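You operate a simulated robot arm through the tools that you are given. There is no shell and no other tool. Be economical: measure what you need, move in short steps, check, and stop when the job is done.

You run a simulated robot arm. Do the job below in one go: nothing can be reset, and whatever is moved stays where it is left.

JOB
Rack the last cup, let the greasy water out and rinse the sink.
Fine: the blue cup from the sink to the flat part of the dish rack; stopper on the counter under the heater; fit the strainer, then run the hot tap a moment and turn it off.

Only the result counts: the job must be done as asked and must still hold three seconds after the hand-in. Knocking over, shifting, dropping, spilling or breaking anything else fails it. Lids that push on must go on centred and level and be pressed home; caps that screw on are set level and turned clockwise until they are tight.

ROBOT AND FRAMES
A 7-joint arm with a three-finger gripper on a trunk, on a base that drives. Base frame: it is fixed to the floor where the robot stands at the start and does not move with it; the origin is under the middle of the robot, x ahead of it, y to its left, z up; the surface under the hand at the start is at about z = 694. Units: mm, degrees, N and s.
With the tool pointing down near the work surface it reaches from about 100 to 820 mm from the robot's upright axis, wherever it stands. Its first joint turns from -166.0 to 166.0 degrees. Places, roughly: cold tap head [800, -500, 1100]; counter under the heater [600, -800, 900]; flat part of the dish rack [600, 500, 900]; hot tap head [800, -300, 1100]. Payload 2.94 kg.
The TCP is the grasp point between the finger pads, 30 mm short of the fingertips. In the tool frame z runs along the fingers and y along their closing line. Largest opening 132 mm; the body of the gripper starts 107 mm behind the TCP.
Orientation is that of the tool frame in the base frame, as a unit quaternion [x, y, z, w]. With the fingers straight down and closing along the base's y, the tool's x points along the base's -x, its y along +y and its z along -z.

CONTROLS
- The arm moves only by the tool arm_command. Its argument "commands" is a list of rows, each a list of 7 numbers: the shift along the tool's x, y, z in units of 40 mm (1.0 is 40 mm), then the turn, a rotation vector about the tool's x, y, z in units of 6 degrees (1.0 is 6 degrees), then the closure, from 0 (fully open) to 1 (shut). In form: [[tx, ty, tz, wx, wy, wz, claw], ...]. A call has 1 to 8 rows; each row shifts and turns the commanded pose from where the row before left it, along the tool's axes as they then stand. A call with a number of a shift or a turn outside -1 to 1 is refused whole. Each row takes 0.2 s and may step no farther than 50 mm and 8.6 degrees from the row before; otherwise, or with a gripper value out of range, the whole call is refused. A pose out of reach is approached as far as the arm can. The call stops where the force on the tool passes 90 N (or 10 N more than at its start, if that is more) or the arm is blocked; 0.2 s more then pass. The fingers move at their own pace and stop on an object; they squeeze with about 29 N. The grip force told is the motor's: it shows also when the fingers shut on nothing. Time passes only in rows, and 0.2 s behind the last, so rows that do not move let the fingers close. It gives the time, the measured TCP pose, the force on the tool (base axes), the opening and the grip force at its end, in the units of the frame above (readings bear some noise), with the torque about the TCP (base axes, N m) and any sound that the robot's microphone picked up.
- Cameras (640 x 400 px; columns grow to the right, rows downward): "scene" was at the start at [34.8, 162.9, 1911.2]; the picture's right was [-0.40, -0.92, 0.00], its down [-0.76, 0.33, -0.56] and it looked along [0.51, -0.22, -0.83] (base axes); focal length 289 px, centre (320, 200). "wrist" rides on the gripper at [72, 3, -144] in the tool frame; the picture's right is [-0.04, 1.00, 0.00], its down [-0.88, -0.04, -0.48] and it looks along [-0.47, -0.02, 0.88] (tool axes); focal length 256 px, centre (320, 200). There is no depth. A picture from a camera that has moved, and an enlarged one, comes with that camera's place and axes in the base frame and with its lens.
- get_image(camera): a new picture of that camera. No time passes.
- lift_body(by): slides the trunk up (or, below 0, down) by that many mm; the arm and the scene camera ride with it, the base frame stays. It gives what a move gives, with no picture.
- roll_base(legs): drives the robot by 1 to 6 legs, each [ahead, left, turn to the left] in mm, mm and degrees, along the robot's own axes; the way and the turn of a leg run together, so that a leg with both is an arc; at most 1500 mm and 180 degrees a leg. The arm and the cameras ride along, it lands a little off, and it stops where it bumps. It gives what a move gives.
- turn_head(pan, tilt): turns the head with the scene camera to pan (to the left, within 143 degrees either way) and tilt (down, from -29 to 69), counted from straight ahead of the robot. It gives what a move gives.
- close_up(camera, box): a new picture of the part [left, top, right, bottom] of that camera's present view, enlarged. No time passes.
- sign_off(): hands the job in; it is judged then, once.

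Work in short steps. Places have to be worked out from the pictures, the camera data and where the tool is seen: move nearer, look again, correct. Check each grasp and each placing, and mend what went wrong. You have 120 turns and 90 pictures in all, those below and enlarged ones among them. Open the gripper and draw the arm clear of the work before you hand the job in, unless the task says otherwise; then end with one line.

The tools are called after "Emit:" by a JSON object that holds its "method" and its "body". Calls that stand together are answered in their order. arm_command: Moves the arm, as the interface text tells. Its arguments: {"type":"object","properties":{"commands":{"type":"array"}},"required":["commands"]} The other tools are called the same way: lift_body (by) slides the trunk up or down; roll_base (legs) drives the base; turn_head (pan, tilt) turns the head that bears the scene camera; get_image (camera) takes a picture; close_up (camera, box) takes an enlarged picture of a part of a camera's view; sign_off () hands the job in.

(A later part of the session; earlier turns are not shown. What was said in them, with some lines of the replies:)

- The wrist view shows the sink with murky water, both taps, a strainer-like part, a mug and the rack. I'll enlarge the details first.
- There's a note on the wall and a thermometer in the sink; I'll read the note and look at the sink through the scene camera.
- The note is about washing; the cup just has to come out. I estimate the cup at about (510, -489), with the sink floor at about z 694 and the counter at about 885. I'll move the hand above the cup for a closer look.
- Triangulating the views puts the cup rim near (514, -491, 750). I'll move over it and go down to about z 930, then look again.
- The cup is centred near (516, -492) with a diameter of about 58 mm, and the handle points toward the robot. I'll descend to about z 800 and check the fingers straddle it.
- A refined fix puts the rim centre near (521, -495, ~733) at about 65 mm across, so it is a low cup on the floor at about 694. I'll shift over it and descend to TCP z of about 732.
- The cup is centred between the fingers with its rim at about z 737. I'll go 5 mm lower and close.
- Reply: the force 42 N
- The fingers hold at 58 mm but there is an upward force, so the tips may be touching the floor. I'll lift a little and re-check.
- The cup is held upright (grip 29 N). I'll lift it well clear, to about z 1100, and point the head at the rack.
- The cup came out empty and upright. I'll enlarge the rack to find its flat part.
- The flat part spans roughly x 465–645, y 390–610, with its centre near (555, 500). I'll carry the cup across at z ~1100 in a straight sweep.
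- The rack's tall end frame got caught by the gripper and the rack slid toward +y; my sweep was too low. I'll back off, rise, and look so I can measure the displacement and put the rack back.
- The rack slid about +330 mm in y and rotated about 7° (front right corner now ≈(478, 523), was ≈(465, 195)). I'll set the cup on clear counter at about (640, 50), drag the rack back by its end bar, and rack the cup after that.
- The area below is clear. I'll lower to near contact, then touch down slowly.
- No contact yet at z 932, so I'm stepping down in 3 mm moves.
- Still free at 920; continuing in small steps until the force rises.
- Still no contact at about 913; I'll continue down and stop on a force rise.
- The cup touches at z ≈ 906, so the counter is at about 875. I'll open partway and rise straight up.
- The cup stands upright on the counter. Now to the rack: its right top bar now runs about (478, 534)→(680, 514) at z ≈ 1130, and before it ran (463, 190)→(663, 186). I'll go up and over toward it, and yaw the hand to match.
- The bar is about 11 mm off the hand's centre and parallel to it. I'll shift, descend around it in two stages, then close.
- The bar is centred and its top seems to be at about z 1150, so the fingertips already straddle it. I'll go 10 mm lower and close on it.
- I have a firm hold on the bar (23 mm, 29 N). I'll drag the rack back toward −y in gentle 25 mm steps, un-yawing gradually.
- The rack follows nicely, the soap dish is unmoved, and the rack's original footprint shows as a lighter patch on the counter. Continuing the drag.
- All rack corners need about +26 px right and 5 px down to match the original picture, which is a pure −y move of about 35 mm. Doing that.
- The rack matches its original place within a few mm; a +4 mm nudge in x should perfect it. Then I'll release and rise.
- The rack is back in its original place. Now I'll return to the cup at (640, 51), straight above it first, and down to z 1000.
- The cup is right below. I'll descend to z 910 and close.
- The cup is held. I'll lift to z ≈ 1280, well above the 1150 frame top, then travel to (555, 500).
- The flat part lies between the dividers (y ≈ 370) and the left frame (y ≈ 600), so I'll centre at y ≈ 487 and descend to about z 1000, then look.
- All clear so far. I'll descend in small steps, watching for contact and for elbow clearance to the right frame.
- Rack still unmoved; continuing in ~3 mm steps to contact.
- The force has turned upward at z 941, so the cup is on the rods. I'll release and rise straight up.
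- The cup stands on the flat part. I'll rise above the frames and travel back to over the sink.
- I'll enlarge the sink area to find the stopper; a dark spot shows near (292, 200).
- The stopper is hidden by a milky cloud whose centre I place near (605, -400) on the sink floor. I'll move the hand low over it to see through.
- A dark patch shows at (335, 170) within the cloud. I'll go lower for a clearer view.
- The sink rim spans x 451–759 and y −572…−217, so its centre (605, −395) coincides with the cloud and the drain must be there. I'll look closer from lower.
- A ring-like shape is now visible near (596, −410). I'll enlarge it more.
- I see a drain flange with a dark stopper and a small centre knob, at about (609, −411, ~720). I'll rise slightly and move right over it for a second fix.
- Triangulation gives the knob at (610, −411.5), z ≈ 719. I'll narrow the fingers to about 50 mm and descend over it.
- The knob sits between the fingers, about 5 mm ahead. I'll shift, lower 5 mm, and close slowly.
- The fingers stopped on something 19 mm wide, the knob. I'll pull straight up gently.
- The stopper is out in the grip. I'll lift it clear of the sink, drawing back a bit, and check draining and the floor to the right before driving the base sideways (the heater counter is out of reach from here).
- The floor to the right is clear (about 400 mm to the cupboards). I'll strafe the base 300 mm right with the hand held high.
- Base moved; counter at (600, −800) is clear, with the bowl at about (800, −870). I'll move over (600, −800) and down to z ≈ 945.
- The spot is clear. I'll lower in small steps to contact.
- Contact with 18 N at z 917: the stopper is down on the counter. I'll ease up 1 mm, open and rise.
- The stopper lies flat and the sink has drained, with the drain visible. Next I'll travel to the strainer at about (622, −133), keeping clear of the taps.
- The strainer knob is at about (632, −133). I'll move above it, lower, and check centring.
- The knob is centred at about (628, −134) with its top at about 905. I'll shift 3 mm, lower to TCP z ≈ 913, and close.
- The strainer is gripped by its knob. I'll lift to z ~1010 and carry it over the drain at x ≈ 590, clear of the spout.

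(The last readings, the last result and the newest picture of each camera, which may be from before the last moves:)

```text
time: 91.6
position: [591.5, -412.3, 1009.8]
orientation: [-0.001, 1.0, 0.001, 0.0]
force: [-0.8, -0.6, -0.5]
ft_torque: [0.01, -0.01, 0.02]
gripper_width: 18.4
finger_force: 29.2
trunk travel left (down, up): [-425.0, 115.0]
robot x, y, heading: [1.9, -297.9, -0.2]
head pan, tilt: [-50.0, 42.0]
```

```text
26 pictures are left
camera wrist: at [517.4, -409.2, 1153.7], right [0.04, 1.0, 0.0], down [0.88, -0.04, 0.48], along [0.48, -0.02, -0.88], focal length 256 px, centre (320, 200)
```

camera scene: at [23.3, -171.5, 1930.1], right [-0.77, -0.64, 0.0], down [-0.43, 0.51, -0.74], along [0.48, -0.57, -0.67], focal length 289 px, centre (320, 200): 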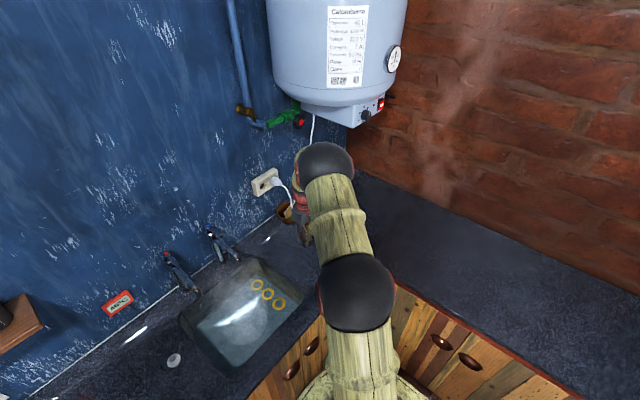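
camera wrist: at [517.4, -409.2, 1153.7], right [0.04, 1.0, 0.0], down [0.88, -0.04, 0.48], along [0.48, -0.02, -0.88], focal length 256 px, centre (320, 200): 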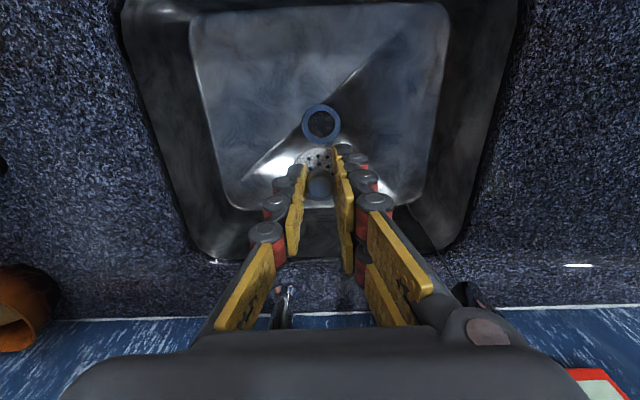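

The drain is at about (611.5, −411). I'll line up and descend to z ≈ 800, then check alignment with a close-up.

Emit:
{"method": "arm_command", "body": {"commands": [[-0.25, 0, 1, 0, 0, 0, 1], [-0.25, 0, 1, 0, 0, 0, 1], [0, 0, 1, 0, 0, 0, 1], [0, 0, 1, 0, 0, 0, 1], [0, 0, 1, 0, 0, 0, 1], [0, 0, 0, 0, 0, 0, 1]]}}

Emit:
{"method": "close_up", "body": {"camera": "wrist", "box": [220, 80, 420, 220]}}

```text
time: 93.0
position: [609.6, -412.6, 811.0]
orientation: [-0.001, 1.0, 0.0, 0.0]
force: [0.2, -0.1, 0.5]
ft_torque: [0.0, -0.02, 0.04]
gripper_width: 18.5
finger_force: 29.0
trunk travel left (down, up): [-425.0, 115.0]
robot x, y, heading: [1.4, -297.5, -0.0]
head pan, tilt: [-50.0, 42.0]
```

```text
2.86 times, centred on (320, 150) of wrist
camera zoom: at [537.0, -409.4, 954.5], right [0.04, 1.0, 0.0], down [0.88, -0.04, 0.48], along [0.48, -0.02, -0.88], focal length 731 px, centre (320, 343)
```

zoom: 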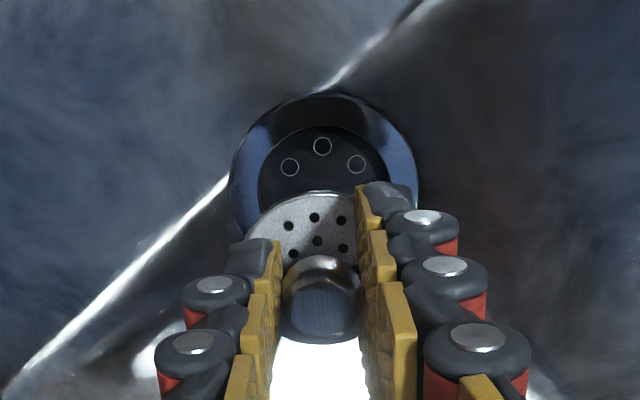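

The drain recess (about 47 mm) is centred at (611, −411), and the strainer is about 1.5 mm short in x and y. I'll correct and go to z ≈ 750.

Emit:
{"method": "arm_command", "body": {"commands": [[-0.035, 0.04, 0.8, 0, 0, 0, 1], [0, 0, 0.7, 0, 0, 0, 1], [0, 0, 0, 0, 0, 0, 1], [0, 0, 0, 0, 0, 0, 1]]}}

Emit:
{"method": "close_up", "body": {"camera": "wrist", "box": [250, 110, 390, 210]}}

```text
time: 94.0
position: [610.4, -411.2, 751.0]
orientation: [-0.002, 1.0, 0.0, 0.0]
force: [0.1, -0.4, -0.2]
ft_torque: [0.0, 0.04, 0.02]
gripper_width: 18.6
finger_force: 29.0
trunk travel left (down, up): [-425.0, 115.0]
robot x, y, heading: [0.6, -298.2, -0.2]
head pan, tilt: [-50.0, 42.0]
```

```text
4.00 times, centred on (320, 160) of wrist
camera zoom: at [537.8, -408.2, 894.4], right [0.04, 1.0, 0.0], down [0.88, -0.04, 0.48], along [0.47, -0.02, -0.88], focal length 1024 px, centre (320, 360)
```

zoom: 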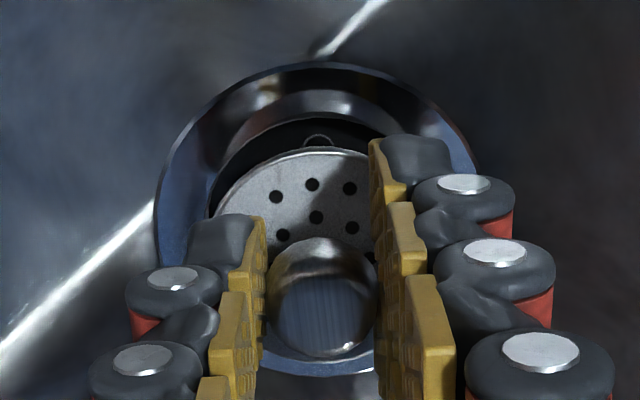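

The ring and disc look concentric within 1–2 mm, with the disc slightly forward. I'll correct x by −1.5 mm and lower slowly.

Emit:
{"method": "arm_command", "body": {"commands": [[0.04, 0, 0.12, 0, 0, 0, 1], [0, 0, 0.08, 0, 0, 0, 1], [0, 0, 0.06, 0, 0, 0, 1], [0, 0, 0, 0, 0, 0, 1]]}}

Emit:
{"method": "close_up", "body": {"camera": "wrist", "box": [250, 110, 390, 210]}}

```text
time: 95.0
position: [608.6, -411.9, 740.5]
orientation: [-0.001, 1.0, 0.0, 0.0]
force: [0.2, -0.4, 0.0]
ft_torque: [-0.01, 0.0, -0.03]
gripper_width: 18.6
finger_force: 29.7
trunk travel left (down, up): [-425.0, 115.0]
robot x, y, heading: [2.5, -298.6, -0.2]
head pan, tilt: [-50.0, 42.0]
```

```text
4.00 times, centred on (320, 160) of wrist
camera zoom: at [535.7, -407.6, 883.9], right [0.04, 1.0, 0.0], down [0.88, -0.04, 0.48], along [0.48, -0.02, -0.88], focal length 1024 px, centre (320, 360)
```

zoom: 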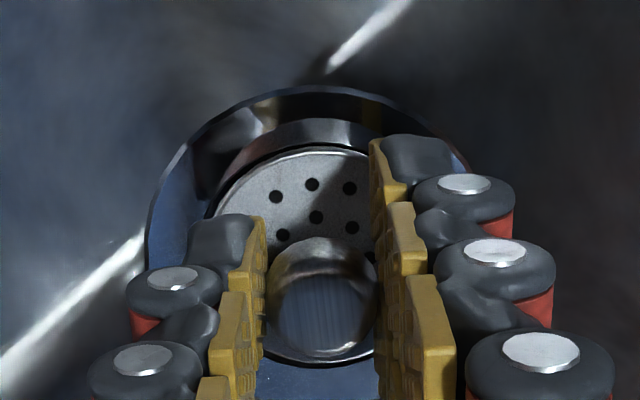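

It's concentric and entering the recess. Continuing down in small steps until contact.

Emit:
{"method": "arm_command", "body": {"commands": [[0, 0, 0.06, 0, 0, 0, 1], [0, 0, 0.06, 0, 0, 0, 1], [0, 0, 0, 0, 0, 0, 1]]}}

Emit:
{"method": "arm_command", "body": {"commands": [[0, 0, 0.06, 0, 0, 0, 1], [0, 0, 0.04, 0, 0, 0, 1], [0, 0, 0, 0, 0, 0, 1]]}}

```text
time: 95.8
position: [609.1, -410.0, 735.9]
orientation: [-0.001, 1.0, 0.0, 0.0]
force: [0.4, -0.1, -1.3]
ft_torque: [0.0, -0.03, -0.02]
gripper_width: 18.6
finger_force: 28.7
trunk travel left (down, up): [-425.0, 115.0]
robot x, y, heading: [1.7, -302.3, 0.1]
head pan, tilt: [-50.0, 42.0]
```

```text
time: 96.6
position: [609.5, -409.4, 731.3]
orientation: [-0.001, 1.0, -0.001, 0.001]
force: [2.3, -3.7, 3.2]
ft_torque: [-0.04, -0.1, 0.0]
gripper_width: 18.5
finger_force: 28.6
trunk travel left (down, up): [-425.0, 115.0]
robot x, y, heading: [-4.7, -298.8, -0.0]
head pan, tilt: [-50.0, 42.0]
```

Light contact at z 731. I'll check how it's sitting.

Emit:
{"method": "close_up", "body": {"camera": "wrist", "box": [250, 110, 390, 210]}}

```text
4.00 times, centred on (320, 160) of wrist
camera zoom: at [537.1, -407.0, 875.2], right [0.04, 1.0, 0.0], down [0.88, -0.04, 0.48], along [0.48, -0.02, -0.88], focal length 1024 px, centre (320, 360)
```

zoom: 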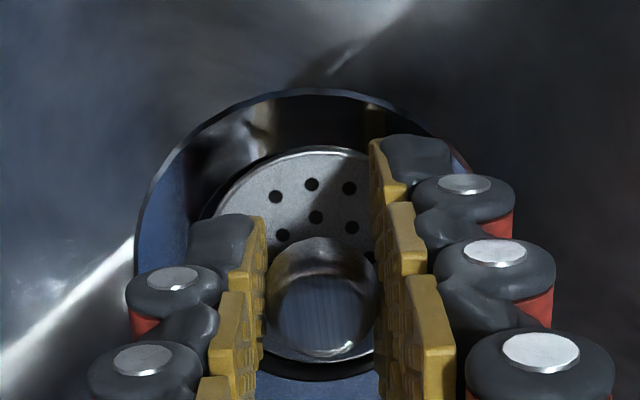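

The disc touches slightly to the +y side of the funnel (force y −3.7). I'll shift −2 mm in y and press down gently.

Emit:
{"method": "arm_command", "body": {"commands": [[0, 0, -0.05, 0, 0, 0, 1], [0, -0.05, 0, 0, 0, 0, 1], [0, 0, 0.07, 0, 0, 0, 1], [0, 0, 0, 0, 0, 0, 1]]}}

Emit:
{"method": "close_up", "body": {"camera": "wrist", "box": [250, 110, 390, 210]}}

```text
time: 97.6
position: [609.3, -412.2, 731.0]
orientation: [-0.001, 1.0, 0.0, 0.001]
force: [7.9, 1.0, 3.6]
ft_torque: [0.03, -0.21, 0.03]
gripper_width: 18.5
finger_force: 28.4
trunk travel left (down, up): [-425.0, 115.0]
robot x, y, heading: [0.1, -297.8, -0.0]
head pan, tilt: [-50.0, 42.0]
```

```text
4.00 times, centred on (320, 160) of wrist
camera zoom: at [537.0, -408.7, 874.6], right [0.04, 1.0, 0.0], down [0.88, -0.04, 0.48], along [0.48, -0.02, -0.88], focal length 1024 px, centre (320, 360)
```

zoom: 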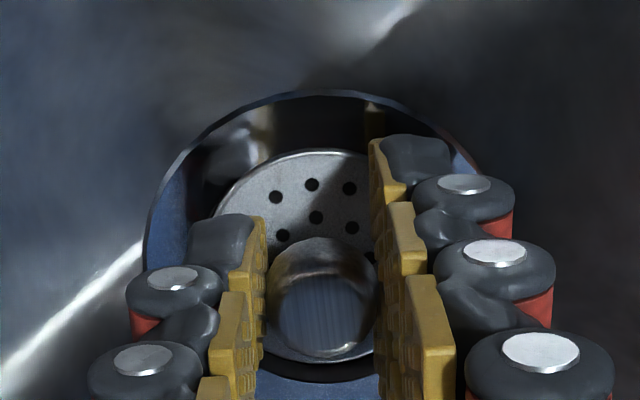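

Now y is balanced but x shows +8 N, so it touches the near side. I'll shift +2 mm in x and press gently again.

Emit:
{"method": "arm_command", "body": {"commands": [[-0.05, 0, -0.02, 0, 0, 0, 1], [0, 0, 0.05, 0, 0, 0, 1], [0, 0, 0.04, 0, 0, 0, 1], [0, 0, 0, 0, 0, 0, 1]]}}

```text
time: 98.6
position: [611.2, -412.8, 727.6]
orientation: [-0.001, 1.0, 0.001, 0.0]
force: [-0.6, 0.8, 12.3]
ft_torque: [0.07, 0.03, 0.0]
gripper_width: 18.3
finger_force: 29.6
trunk travel left (down, up): [-425.0, 115.0]
robot x, y, heading: [-0.6, -299.5, 0.0]
head pan, tilt: [-50.0, 42.0]
```

The strainer dropped to z 727.6 with a purely vertical 12 N reaction: seated. I'll release, rise, and check.

Emit:
{"method": "arm_command", "body": {"commands": [[0, 0, -0.03, 0, 0, 0, 1], [0, 0, 0, 0, 0, 0, 0.8], [0, 0, 0, 0, 0, 0, 0.7], [0, 0, -0.4, 0, 0, 0, 0.7], [0, 0, -0.8, 0, 0, 0, 0.7], [0, 0, -1, 0, 0, 0, 0.7]]}}

Emit:
{"method": "close_up", "body": {"camera": "wrist", "box": [220, 80, 420, 220]}}

```text
time: 100.0
position: [609.9, -414.2, 817.3]
orientation: [-0.001, 1.0, -0.001, -0.001]
force: [-1.0, 0.6, -0.8]
ft_torque: [0.01, -0.08, 0.03]
gripper_width: 39.7
finger_force: 0.0
trunk travel left (down, up): [-425.0, 115.0]
robot x, y, heading: [-3.3, -298.1, -0.0]
head pan, tilt: [-50.0, 42.0]
```

```text
2.86 times, centred on (320, 150) of wrist
camera zoom: at [536.9, -410.0, 960.3], right [0.04, 1.0, 0.0], down [0.88, -0.04, 0.47], along [0.47, -0.02, -0.88], focal length 731 px, centre (320, 343)
```

zoom: 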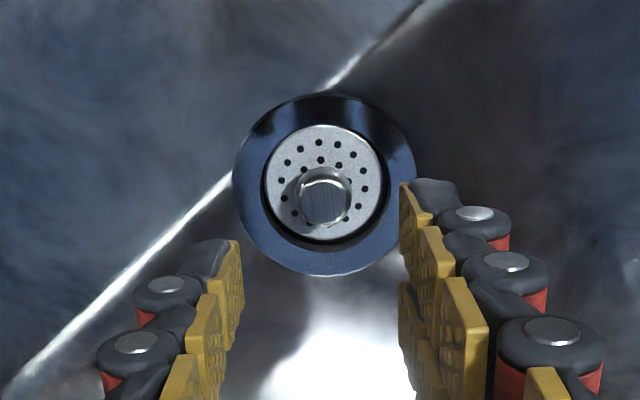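

The strainer is seated level and centred in the drain. Now the hot tap: I'll draw up and back, and look at the tap from the head camera.

Emit:
{"method": "arm_command", "body": {"commands": [[0, 0, -1, 0, 0, 0, 0.7], [0, 0, -1, 0, 0, 0, 0.7], [0.3, 0, -1, 0, 0, 0, 0.7], [0.6, 0, -1, 0, 0, 0, 0.7], [0.6, 0.4, -1, 0, 0, 0, 0.7], [0.6, 0.6, -1, 0, 0, 0, 0.7], [0, 0.6, -1, 0, 0, 0, 0.7], [0, 0.6, -1, 0, 0, 0, 0.7]]}}

Emit:
{"method": "turn_head", "body": {"pan": -3, "tilt": 40}}

Emit:
{"method": "get_image", "body": {"camera": "scene"}}

Emit:
{"method": "get_image", "body": {"camera": "wrist"}}

```text
refused: row 6 steps farther than a row can; nothing moved
```

```text
time: 101.1
position: [612.0, -413.8, 815.9]
orientation: [-0.001, 1.0, 0.0, 0.0]
force: [-0.3, 0.1, -0.2]
ft_torque: [-0.01, 0.02, -0.05]
gripper_width: 39.5
finger_force: 0.2
trunk travel left (down, up): [-425.0, 115.0]
robot x, y, heading: [-1.0, -299.5, -0.1]
head pan, tilt: [-3.0, 40.0]
```

```text
19 pictures are left
camera scene: at [54.8, -111.8, 1933.0], right [-0.05, -1.0, 0.0], down [-0.64, 0.03, -0.77], along [0.76, -0.04, -0.64], focal length 289 px, centre (320, 200)
```

scene: 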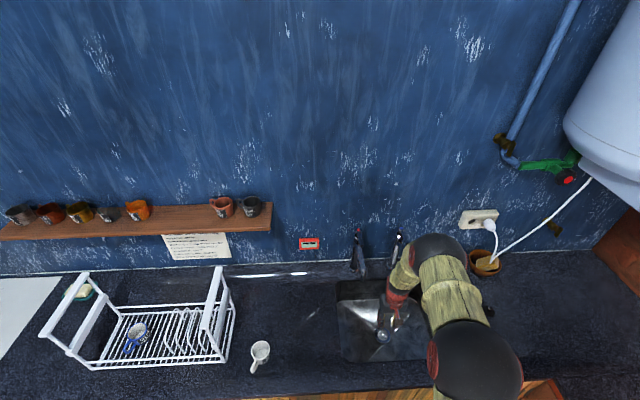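

```text
18 pictures are left
camera wrist: at [538.4, -410.3, 960.0], right [0.04, 1.0, 0.0], down [0.88, -0.04, 0.48], along [0.47, -0.02, -0.88], focal length 256 px, centre (320, 200)
```

wrist: 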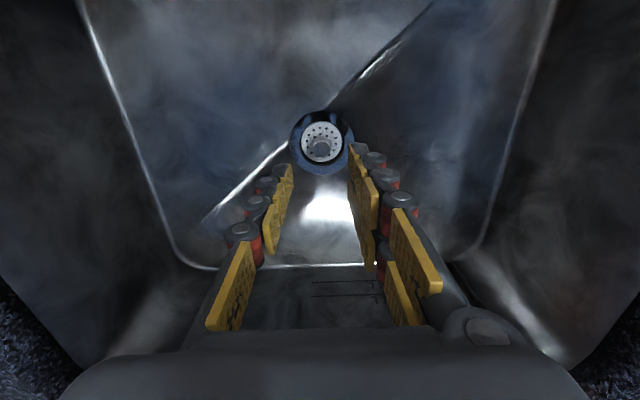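

That move was refused. I'll redo it in allowed steps and enlarge the taps from the head camera.

Emit:
{"method": "arm_command", "body": {"commands": [[0, 0, -1, 0, 0, 0, 0.7], [0, 0, -1, 0, 0, 0, 0.7], [0.3, 0, -1, 0, 0, 0, 0.7], [0.6, 0, -1, 0, 0, 0, 0.7], [0.6, 0, -1, 0, 0, 0, 0.7], [0.6, 0, -1, 0, 0, 0, 0.7], [0.6, 0, -0.8, 0, 0, 0, 0.7], [0.6, 0, -0.5, 0, 0, 0, 0.7]]}}

Emit:
{"method": "close_up", "body": {"camera": "scene", "box": [320, 215, 420, 285]}}

```text
time: 102.9
position: [476.9, -412.7, 1112.2]
orientation: [-0.001, 1.0, 0.0, 0.0]
force: [-1.0, -0.1, -0.1]
ft_torque: [0.0, 0.0, 0.01]
gripper_width: 39.4
finger_force: 0.1
trunk travel left (down, up): [-425.0, 115.0]
robot x, y, heading: [-1.0, -296.7, -0.3]
head pan, tilt: [-3.0, 40.0]
```

```text
5.71 times, centred on (370, 250) of scene
camera zoom: at [53.2, -111.6, 1933.1], right [-0.05, -1.0, 0.0], down [-0.64, 0.03, -0.77], along [0.77, -0.04, -0.64], focal length 1650 px, centre (34, -86)
```

zoom: 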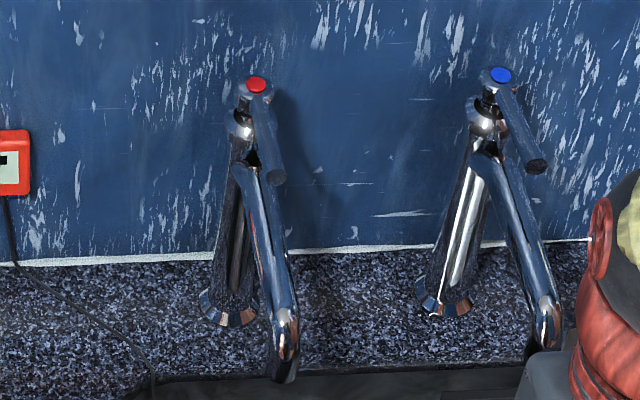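

The hot tap's column is at about (831, −305) with its red head at z ≈ 1130. A lever points toward the robot, its end near (768, −305, 1110). I'll bring the hand over the lever at z ≈ 1185, fingers about 60 mm apart, and look.

Emit:
{"method": "arm_command", "body": {"commands": [[0, 0.3, -1, 0, 0, 0, 0.6], [0, 0.6, -0.8, 0, 0, 0, 0.55], [-0.9, 0.6, 0, 0, 0, 0, 0.55], [-0.9, 0.6, 0, 0, 0, 0, 0.55], [-1, 0.6, 0, 0, 0, 0, 0.55], [-1, 0, 0, 0, 0, 0, 0.55], [-1, 0, 0, 0, 0, 0, 0.55], [-1, 0, 0, 0, 0, 0, 0.55]]}}

Emit:
{"method": "arm_command", "body": {"commands": [[-0.8, 0, 0, 0, 0, 0, 0.55], [0, 0, 0, 0, 0, 0, 0.55]]}}

Emit:
{"method": "get_image", "body": {"camera": "wrist"}}

```text
time: 104.7
position: [709.7, -303.9, 1179.5]
orientation: [0.0, 1.0, 0.0, -0.002]
force: [1.1, 0.4, -1.2]
ft_torque: [0.0, 0.1, 0.02]
gripper_width: 59.1
finger_force: 0.1
trunk travel left (down, up): [-425.0, 115.0]
robot x, y, heading: [-1.3, -299.4, -0.2]
head pan, tilt: [-3.0, 40.0]
```

```text
time: 105.3
position: [740.7, -305.6, 1183.1]
orientation: [-0.001, 1.0, 0.0, 0.001]
force: [-0.1, 0.5, 0.4]
ft_torque: [0.0, -0.04, 0.01]
gripper_width: 59.7
finger_force: 0.1
trunk travel left (down, up): [-425.0, 115.0]
robot x, y, heading: [3.5, -299.6, -0.1]
head pan, tilt: [-3.0, 40.0]
```

```text
16 pictures are left
camera wrist: at [668.0, -302.0, 1326.1], right [0.04, 1.0, 0.0], down [0.88, -0.04, 0.48], along [0.48, -0.02, -0.88], focal length 256 px, centre (320, 200)
```

wrist: 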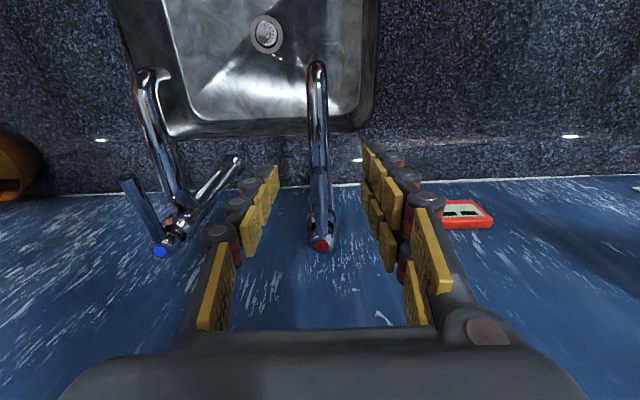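

I'll enlarge the hot tap to see the lever.

Emit:
{"method": "close_up", "body": {"camera": "wrist", "box": [250, 130, 390, 260]}}

```text
3.08 times, centred on (320, 195) of wrist
camera zoom: at [668.0, -302.0, 1326.1], right [0.04, 1.0, 0.0], down [0.88, -0.04, 0.48], along [0.48, -0.02, -0.88], focal length 788 px, centre (320, 215)
```

zoom: 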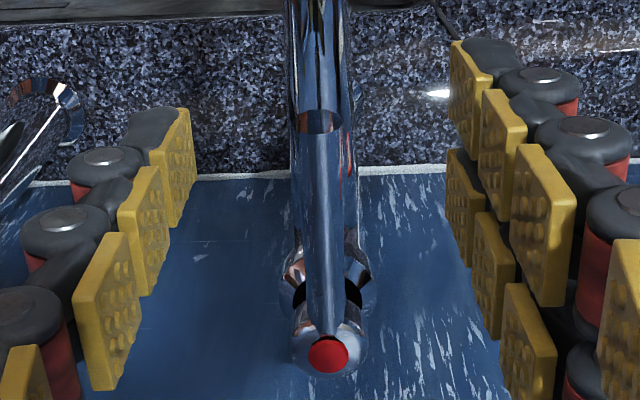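

The lever runs from the head (825, −306) to an end near (740, −305, 1143) and is about 12 mm thick. I'll lower the fingers around it at x ≈ 757 and close to a loose straddle.

Emit:
{"method": "arm_command", "body": {"commands": [[-0.4, 0, 0.4, 0, 0, 0, 0.6], [0, 0, 0.4, 0, 0, 0, 0.7], [0, 0, 0, 0, 0, 0, 0.8], [0, 0, 0, 0, 0, 0, 0.82], [0, 0, 0, 0, 0, 0, 0.82]]}}

Emit:
{"method": "close_up", "body": {"camera": "wrist", "box": [250, 130, 390, 260]}}

```text
time: 106.5
position: [757.8, -305.7, 1148.9]
orientation: [-0.001, 1.0, -0.001, 0.0]
force: [-0.9, 0.6, 0.9]
ft_torque: [0.02, 0.0, 0.02]
gripper_width: 23.7
finger_force: 0.1
trunk travel left (down, up): [-425.0, 115.0]
robot x, y, heading: [-1.6, -297.0, -0.4]
head pan, tilt: [-3.0, 40.0]
```

```text
3.08 times, centred on (320, 195) of wrist
camera zoom: at [684.7, -302.8, 1292.5], right [0.04, 1.0, 0.0], down [0.88, -0.04, 0.48], along [0.47, -0.02, -0.88], focal length 788 px, centre (320, 215)
```

zoom: 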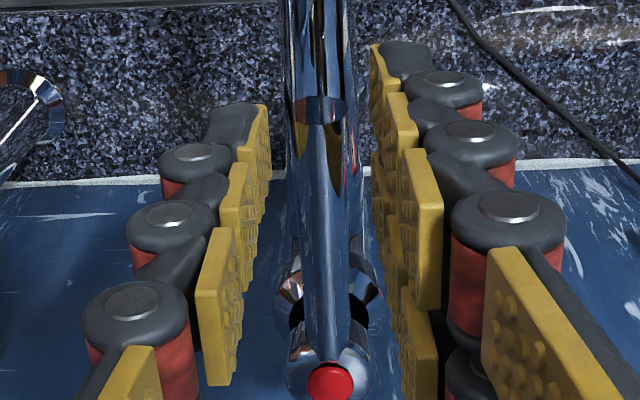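

The lever is straddled. I'll swing it counter-clockwise (toward −y) about the head by 18° and check forces and sound.

Emit:
{"method": "arm_command", "body": {"commands": [[0, -0.15, 0, 0, 0, 0, 0.82], [-0.01, -0.18, 0, 0, 0, -1, 0.82], [-0.01, -0.18, 0, 0, 0, -1, 0.82], [-0.01, -0.18, 0, 0, 0, -1, 0.82], [0, 0, 0, 0, 0, 0, 0.82]]}}

Emit:
{"method": "get_image", "body": {"camera": "wrist"}}

```text
time: 107.7
position: [763.3, -331.5, 1148.5]
orientation: [-0.157, 0.988, -0.001, 0.0]
force: [0.2, 0.1, 0.2]
ft_torque: [0.01, 0.02, 0.02]
gripper_width: 23.8
finger_force: 0.9
trunk travel left (down, up): [-425.0, 115.0]
robot x, y, heading: [0.7, -295.7, -0.1]
head pan, tilt: [-3.0, 40.0]
```

```text
13 pictures are left
camera wrist: at [693.0, -350.4, 1293.0], right [-0.27, 0.96, 0.0], down [0.85, 0.24, 0.48], along [0.46, 0.13, -0.88], focal length 256 px, centre (320, 200)
```

wrist: 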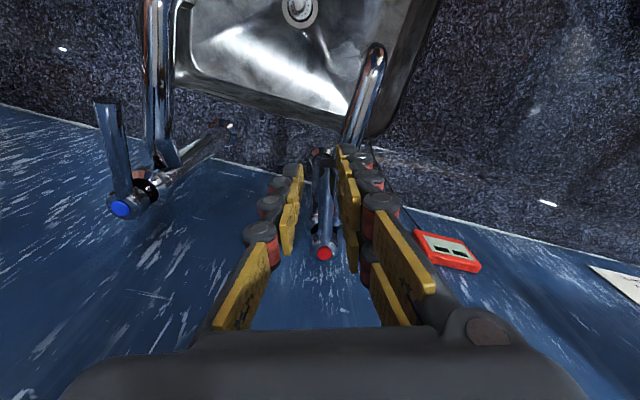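

The lever turns freely toward −y, but there's no water or sound yet. I'll continue to about 48°.

Emit:
{"method": "arm_command", "body": {"commands": [[-0.01, -0.18, 0, 0, 0, -1, 0.82], [-0.01, -0.18, 0, 0, 0, -1, 0.82], [-0.01, -0.18, 0, 0, 0, -1, 0.82], [-0.01, -0.18, 0, 0, 0, -1, 0.82], [-0.01, -0.18, 0, 0, 0, -1, 0.82], [0, 0, 0, 0, 0, 0, 0.82]]}}

Emit:
{"method": "close_up", "body": {"camera": "scene", "box": [310, 215, 440, 365]}}

```text
time: 109.1
position: [783.4, -359.9, 1148.8]
orientation: [-0.408, 0.913, -0.001, 0.0]
force: [-0.2, -0.9, 0.0]
ft_torque: [0.0, 0.01, 0.02]
gripper_width: 23.9
finger_force: 0.0
trunk travel left (down, up): [-425.0, 115.0]
robot x, y, heading: [-2.6, -296.3, -0.1]
head pan, tilt: [-3.0, 40.0]
```

```text
2.67 times, centred on (375, 290) of scene
camera zoom: at [54.8, -111.6, 1933.0], right [-0.05, -1.0, 0.0], down [-0.64, 0.03, -0.77], along [0.76, -0.04, -0.64], focal length 770 px, centre (173, -40)
```

zoom: 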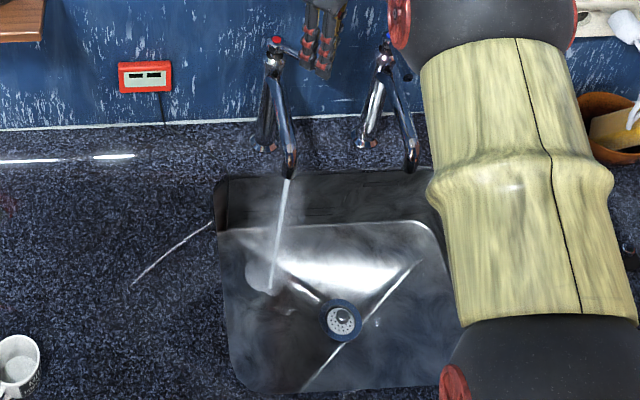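

Hot water is running into the sink. I'll let it run about 2 s, then swing the lever back.

Emit:
{"method": "arm_command", "body": {"commands": [[0, 0, 0, 0, 0, 0, 0.82], [0, 0, 0, 0, 0, 0, 0.82], [0, 0, 0, 0, 0, 0, 0.82], [0, 0, 0, 0, 0, 0, 0.82], [0, 0, 0, 0, 0, 0, 0.82], [0, 0, 0, 0, 0, 0, 0.82], [0, 0, 0, 0, 0, 0, 0.82], [0, 0, 0, 0, 0, 0, 0.82]]}}

Emit:
{"method": "arm_command", "body": {"commands": [[0.01, 0.18, 0, 0, 0, 1, 0.82], [0.01, 0.18, 0, 0, 0, 1, 0.82], [0.01, 0.18, 0, 0, 0, 1, 0.82], [0.01, 0.18, 0, 0, 0, 1, 0.82], [0.01, 0.18, 0, 0, 0, 1, 0.82], [0.01, 0.18, 0, 0, 0, 1, 0.82], [0.01, 0.18, 0, 0, 0, 1, 0.82], [0.01, 0.18, 0, 0, 0, 1, 0.82]]}}

Emit:
{"method": "arm_command", "body": {"commands": [[0, 0.15, 0, 0, 0, 0, 0.82], [0, 0.1, 0, 0, 0, 0, 0.82], [0, 0.05, 0, 0, 0, 0, 0.82], [0, 0, 0, 0, 0, 0, 0.82]]}}

Emit:
{"method": "close_up", "body": {"camera": "scene", "box": [310, 215, 440, 365]}}

```text
time: 110.9
position: [783.7, -360.9, 1147.9]
orientation: [-0.408, 0.913, 0.0, 0.0]
force: [0.1, 0.3, 1.4]
ft_torque: [0.01, 0.0, 0.01]
gripper_width: 24.0
finger_force: 0.1
trunk travel left (down, up): [-425.0, 115.0]
robot x, y, heading: [-0.1, -296.9, 0.1]
head pan, tilt: [-3.0, 40.0]
```

```text
time: 112.7
position: [754.7, -313.7, 1149.4]
orientation: [0.0, 1.0, 0.0, 0.0]
force: [-0.4, 0.2, 0.1]
ft_torque: [0.0, 0.01, -0.01]
gripper_width: 23.9
finger_force: 0.1
trunk travel left (down, up): [-425.0, 115.0]
robot x, y, heading: [3.7, -298.7, -0.2]
head pan, tilt: [-3.0, 40.0]
```

```text
time: 113.7
position: [754.8, -300.1, 1147.5]
orientation: [0.0, 1.0, 0.001, -0.001]
force: [-0.8, -0.2, -0.1]
ft_torque: [-0.03, -0.04, 0.01]
gripper_width: 23.9
finger_force: 0.4
trunk travel left (down, up): [-425.0, 115.0]
robot x, y, heading: [1.3, -295.4, -0.1]
head pan, tilt: [-3.0, 40.0]
```

```text
2.67 times, centred on (375, 290) of scene
camera zoom: at [54.8, -111.6, 1933.0], right [-0.05, -1.0, 0.0], down [-0.64, 0.03, -0.77], along [0.76, -0.04, -0.64], focal length 770 px, centre (173, -40)
```

zoom: 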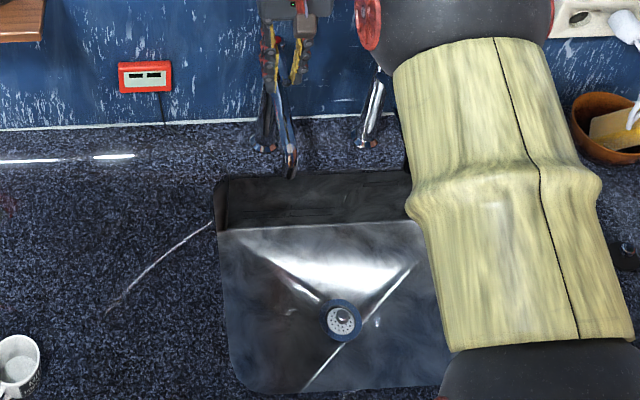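

The flow has stopped. I'll check that the lever is aligned with the spout as at the start.

Emit:
{"method": "close_up", "body": {"camera": "wrist", "box": [250, 130, 390, 260]}}

```text
3.08 times, centred on (320, 195) of wrist
camera zoom: at [681.9, -297.5, 1292.3], right [0.04, 1.0, 0.0], down [0.88, -0.04, 0.48], along [0.47, -0.02, -0.88], focal length 788 px, centre (320, 215)
```

zoom: 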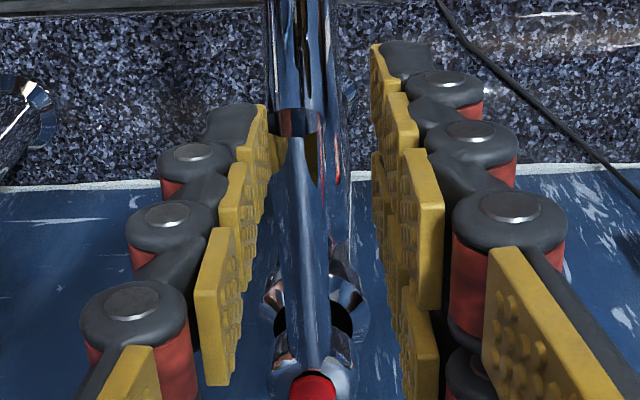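

The lever end is at y ≈ −305, exactly as before. I'll lift off, draw back, open the gripper and take a final overview.

Emit:
{"method": "arm_command", "body": {"commands": [[0, 0.05, -0.5, 0, 0, 0, 0.8], [0, 0, -1, 0, 0, 0, 0.7], [0, 0, -0.5, 0, 0, 0, 0.5], [1, 0, 0, 0, 0, 0, 0.3], [1, 0, 0, 0, 0, 0, 0], [1, 0, 0, 0, 0, 0, 0], [1, 0, -0.3, 0, 0, 0, 0], [1, 0, -0.3, 0, 0, 0, 0]]}}

Emit:
{"method": "arm_command", "body": {"commands": [[1, 0, -0.3, 0, 0, 0, 0], [1, 0, -0.3, 0, 0, 0, 0], [0, 0, 0, 0, 0, 0, 0]]}}

Emit:
{"method": "get_image", "body": {"camera": "scene"}}

Emit:
{"method": "get_image", "body": {"camera": "wrist"}}

```text
time: 115.5
position: [551.8, -297.7, 1254.7]
orientation: [0.0, 1.0, 0.0, 0.001]
force: [-0.3, 0.2, 0.8]
ft_torque: [-0.01, -0.06, -0.02]
gripper_width: 130.6
finger_force: 0.0
trunk travel left (down, up): [-425.0, 115.0]
robot x, y, heading: [-1.7, -298.6, -0.1]
head pan, tilt: [-3.0, 40.0]
```

```text
time: 116.3
position: [474.5, -298.8, 1278.0]
orientation: [-0.002, 1.0, 0.0, 0.0]
force: [0.8, -0.4, 0.1]
ft_torque: [0.01, 0.03, 0.02]
gripper_width: 131.7
finger_force: 0.2
trunk travel left (down, up): [-425.0, 115.0]
robot x, y, heading: [2.9, -297.9, 0.2]
head pan, tilt: [-3.0, 40.0]
```

```text
9 pictures are left
camera scene: at [54.9, -111.6, 1933.0], right [-0.05, -1.0, 0.0], down [-0.64, 0.03, -0.77], along [0.76, -0.04, -0.64], focal length 289 px, centre (320, 200)
```

scene: 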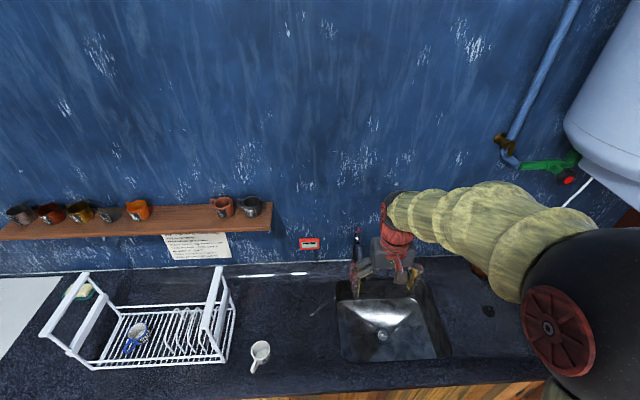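

```text
8 pictures are left
camera wrist: at [400.7, -295.7, 1421.5], right [0.04, 1.0, 0.0], down [0.88, -0.04, 0.47], along [0.47, -0.02, -0.88], focal length 256 px, centre (320, 200)
```

wrist: 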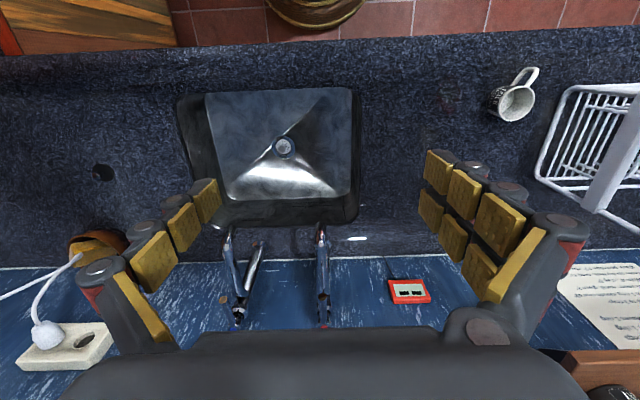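

Everything is in place: the cup is upright on the flat part, the stopper is on the counter under the heater, the strainer is seated, the tap is off, the sink is empty and the rack is back where it stood. The gripper is open and clear, so I'm handing in.

Emit:
{"method": "sign_off", "body": {}}

```text
The job is handed in.
```

I handed the job in with the cup racked, the sink drained and rinsed and the hot tap off, but I knocked the dish rack about 330 mm along the counter and had to put it back. To reset it I set the blue cup on the counter and dragged the rack back to within a few millimetres of where it stood, judged from the pictures. The cup is now upright on the rack's flat part, the stopper is on the counter under the heater and the strainer is seated in the drain.
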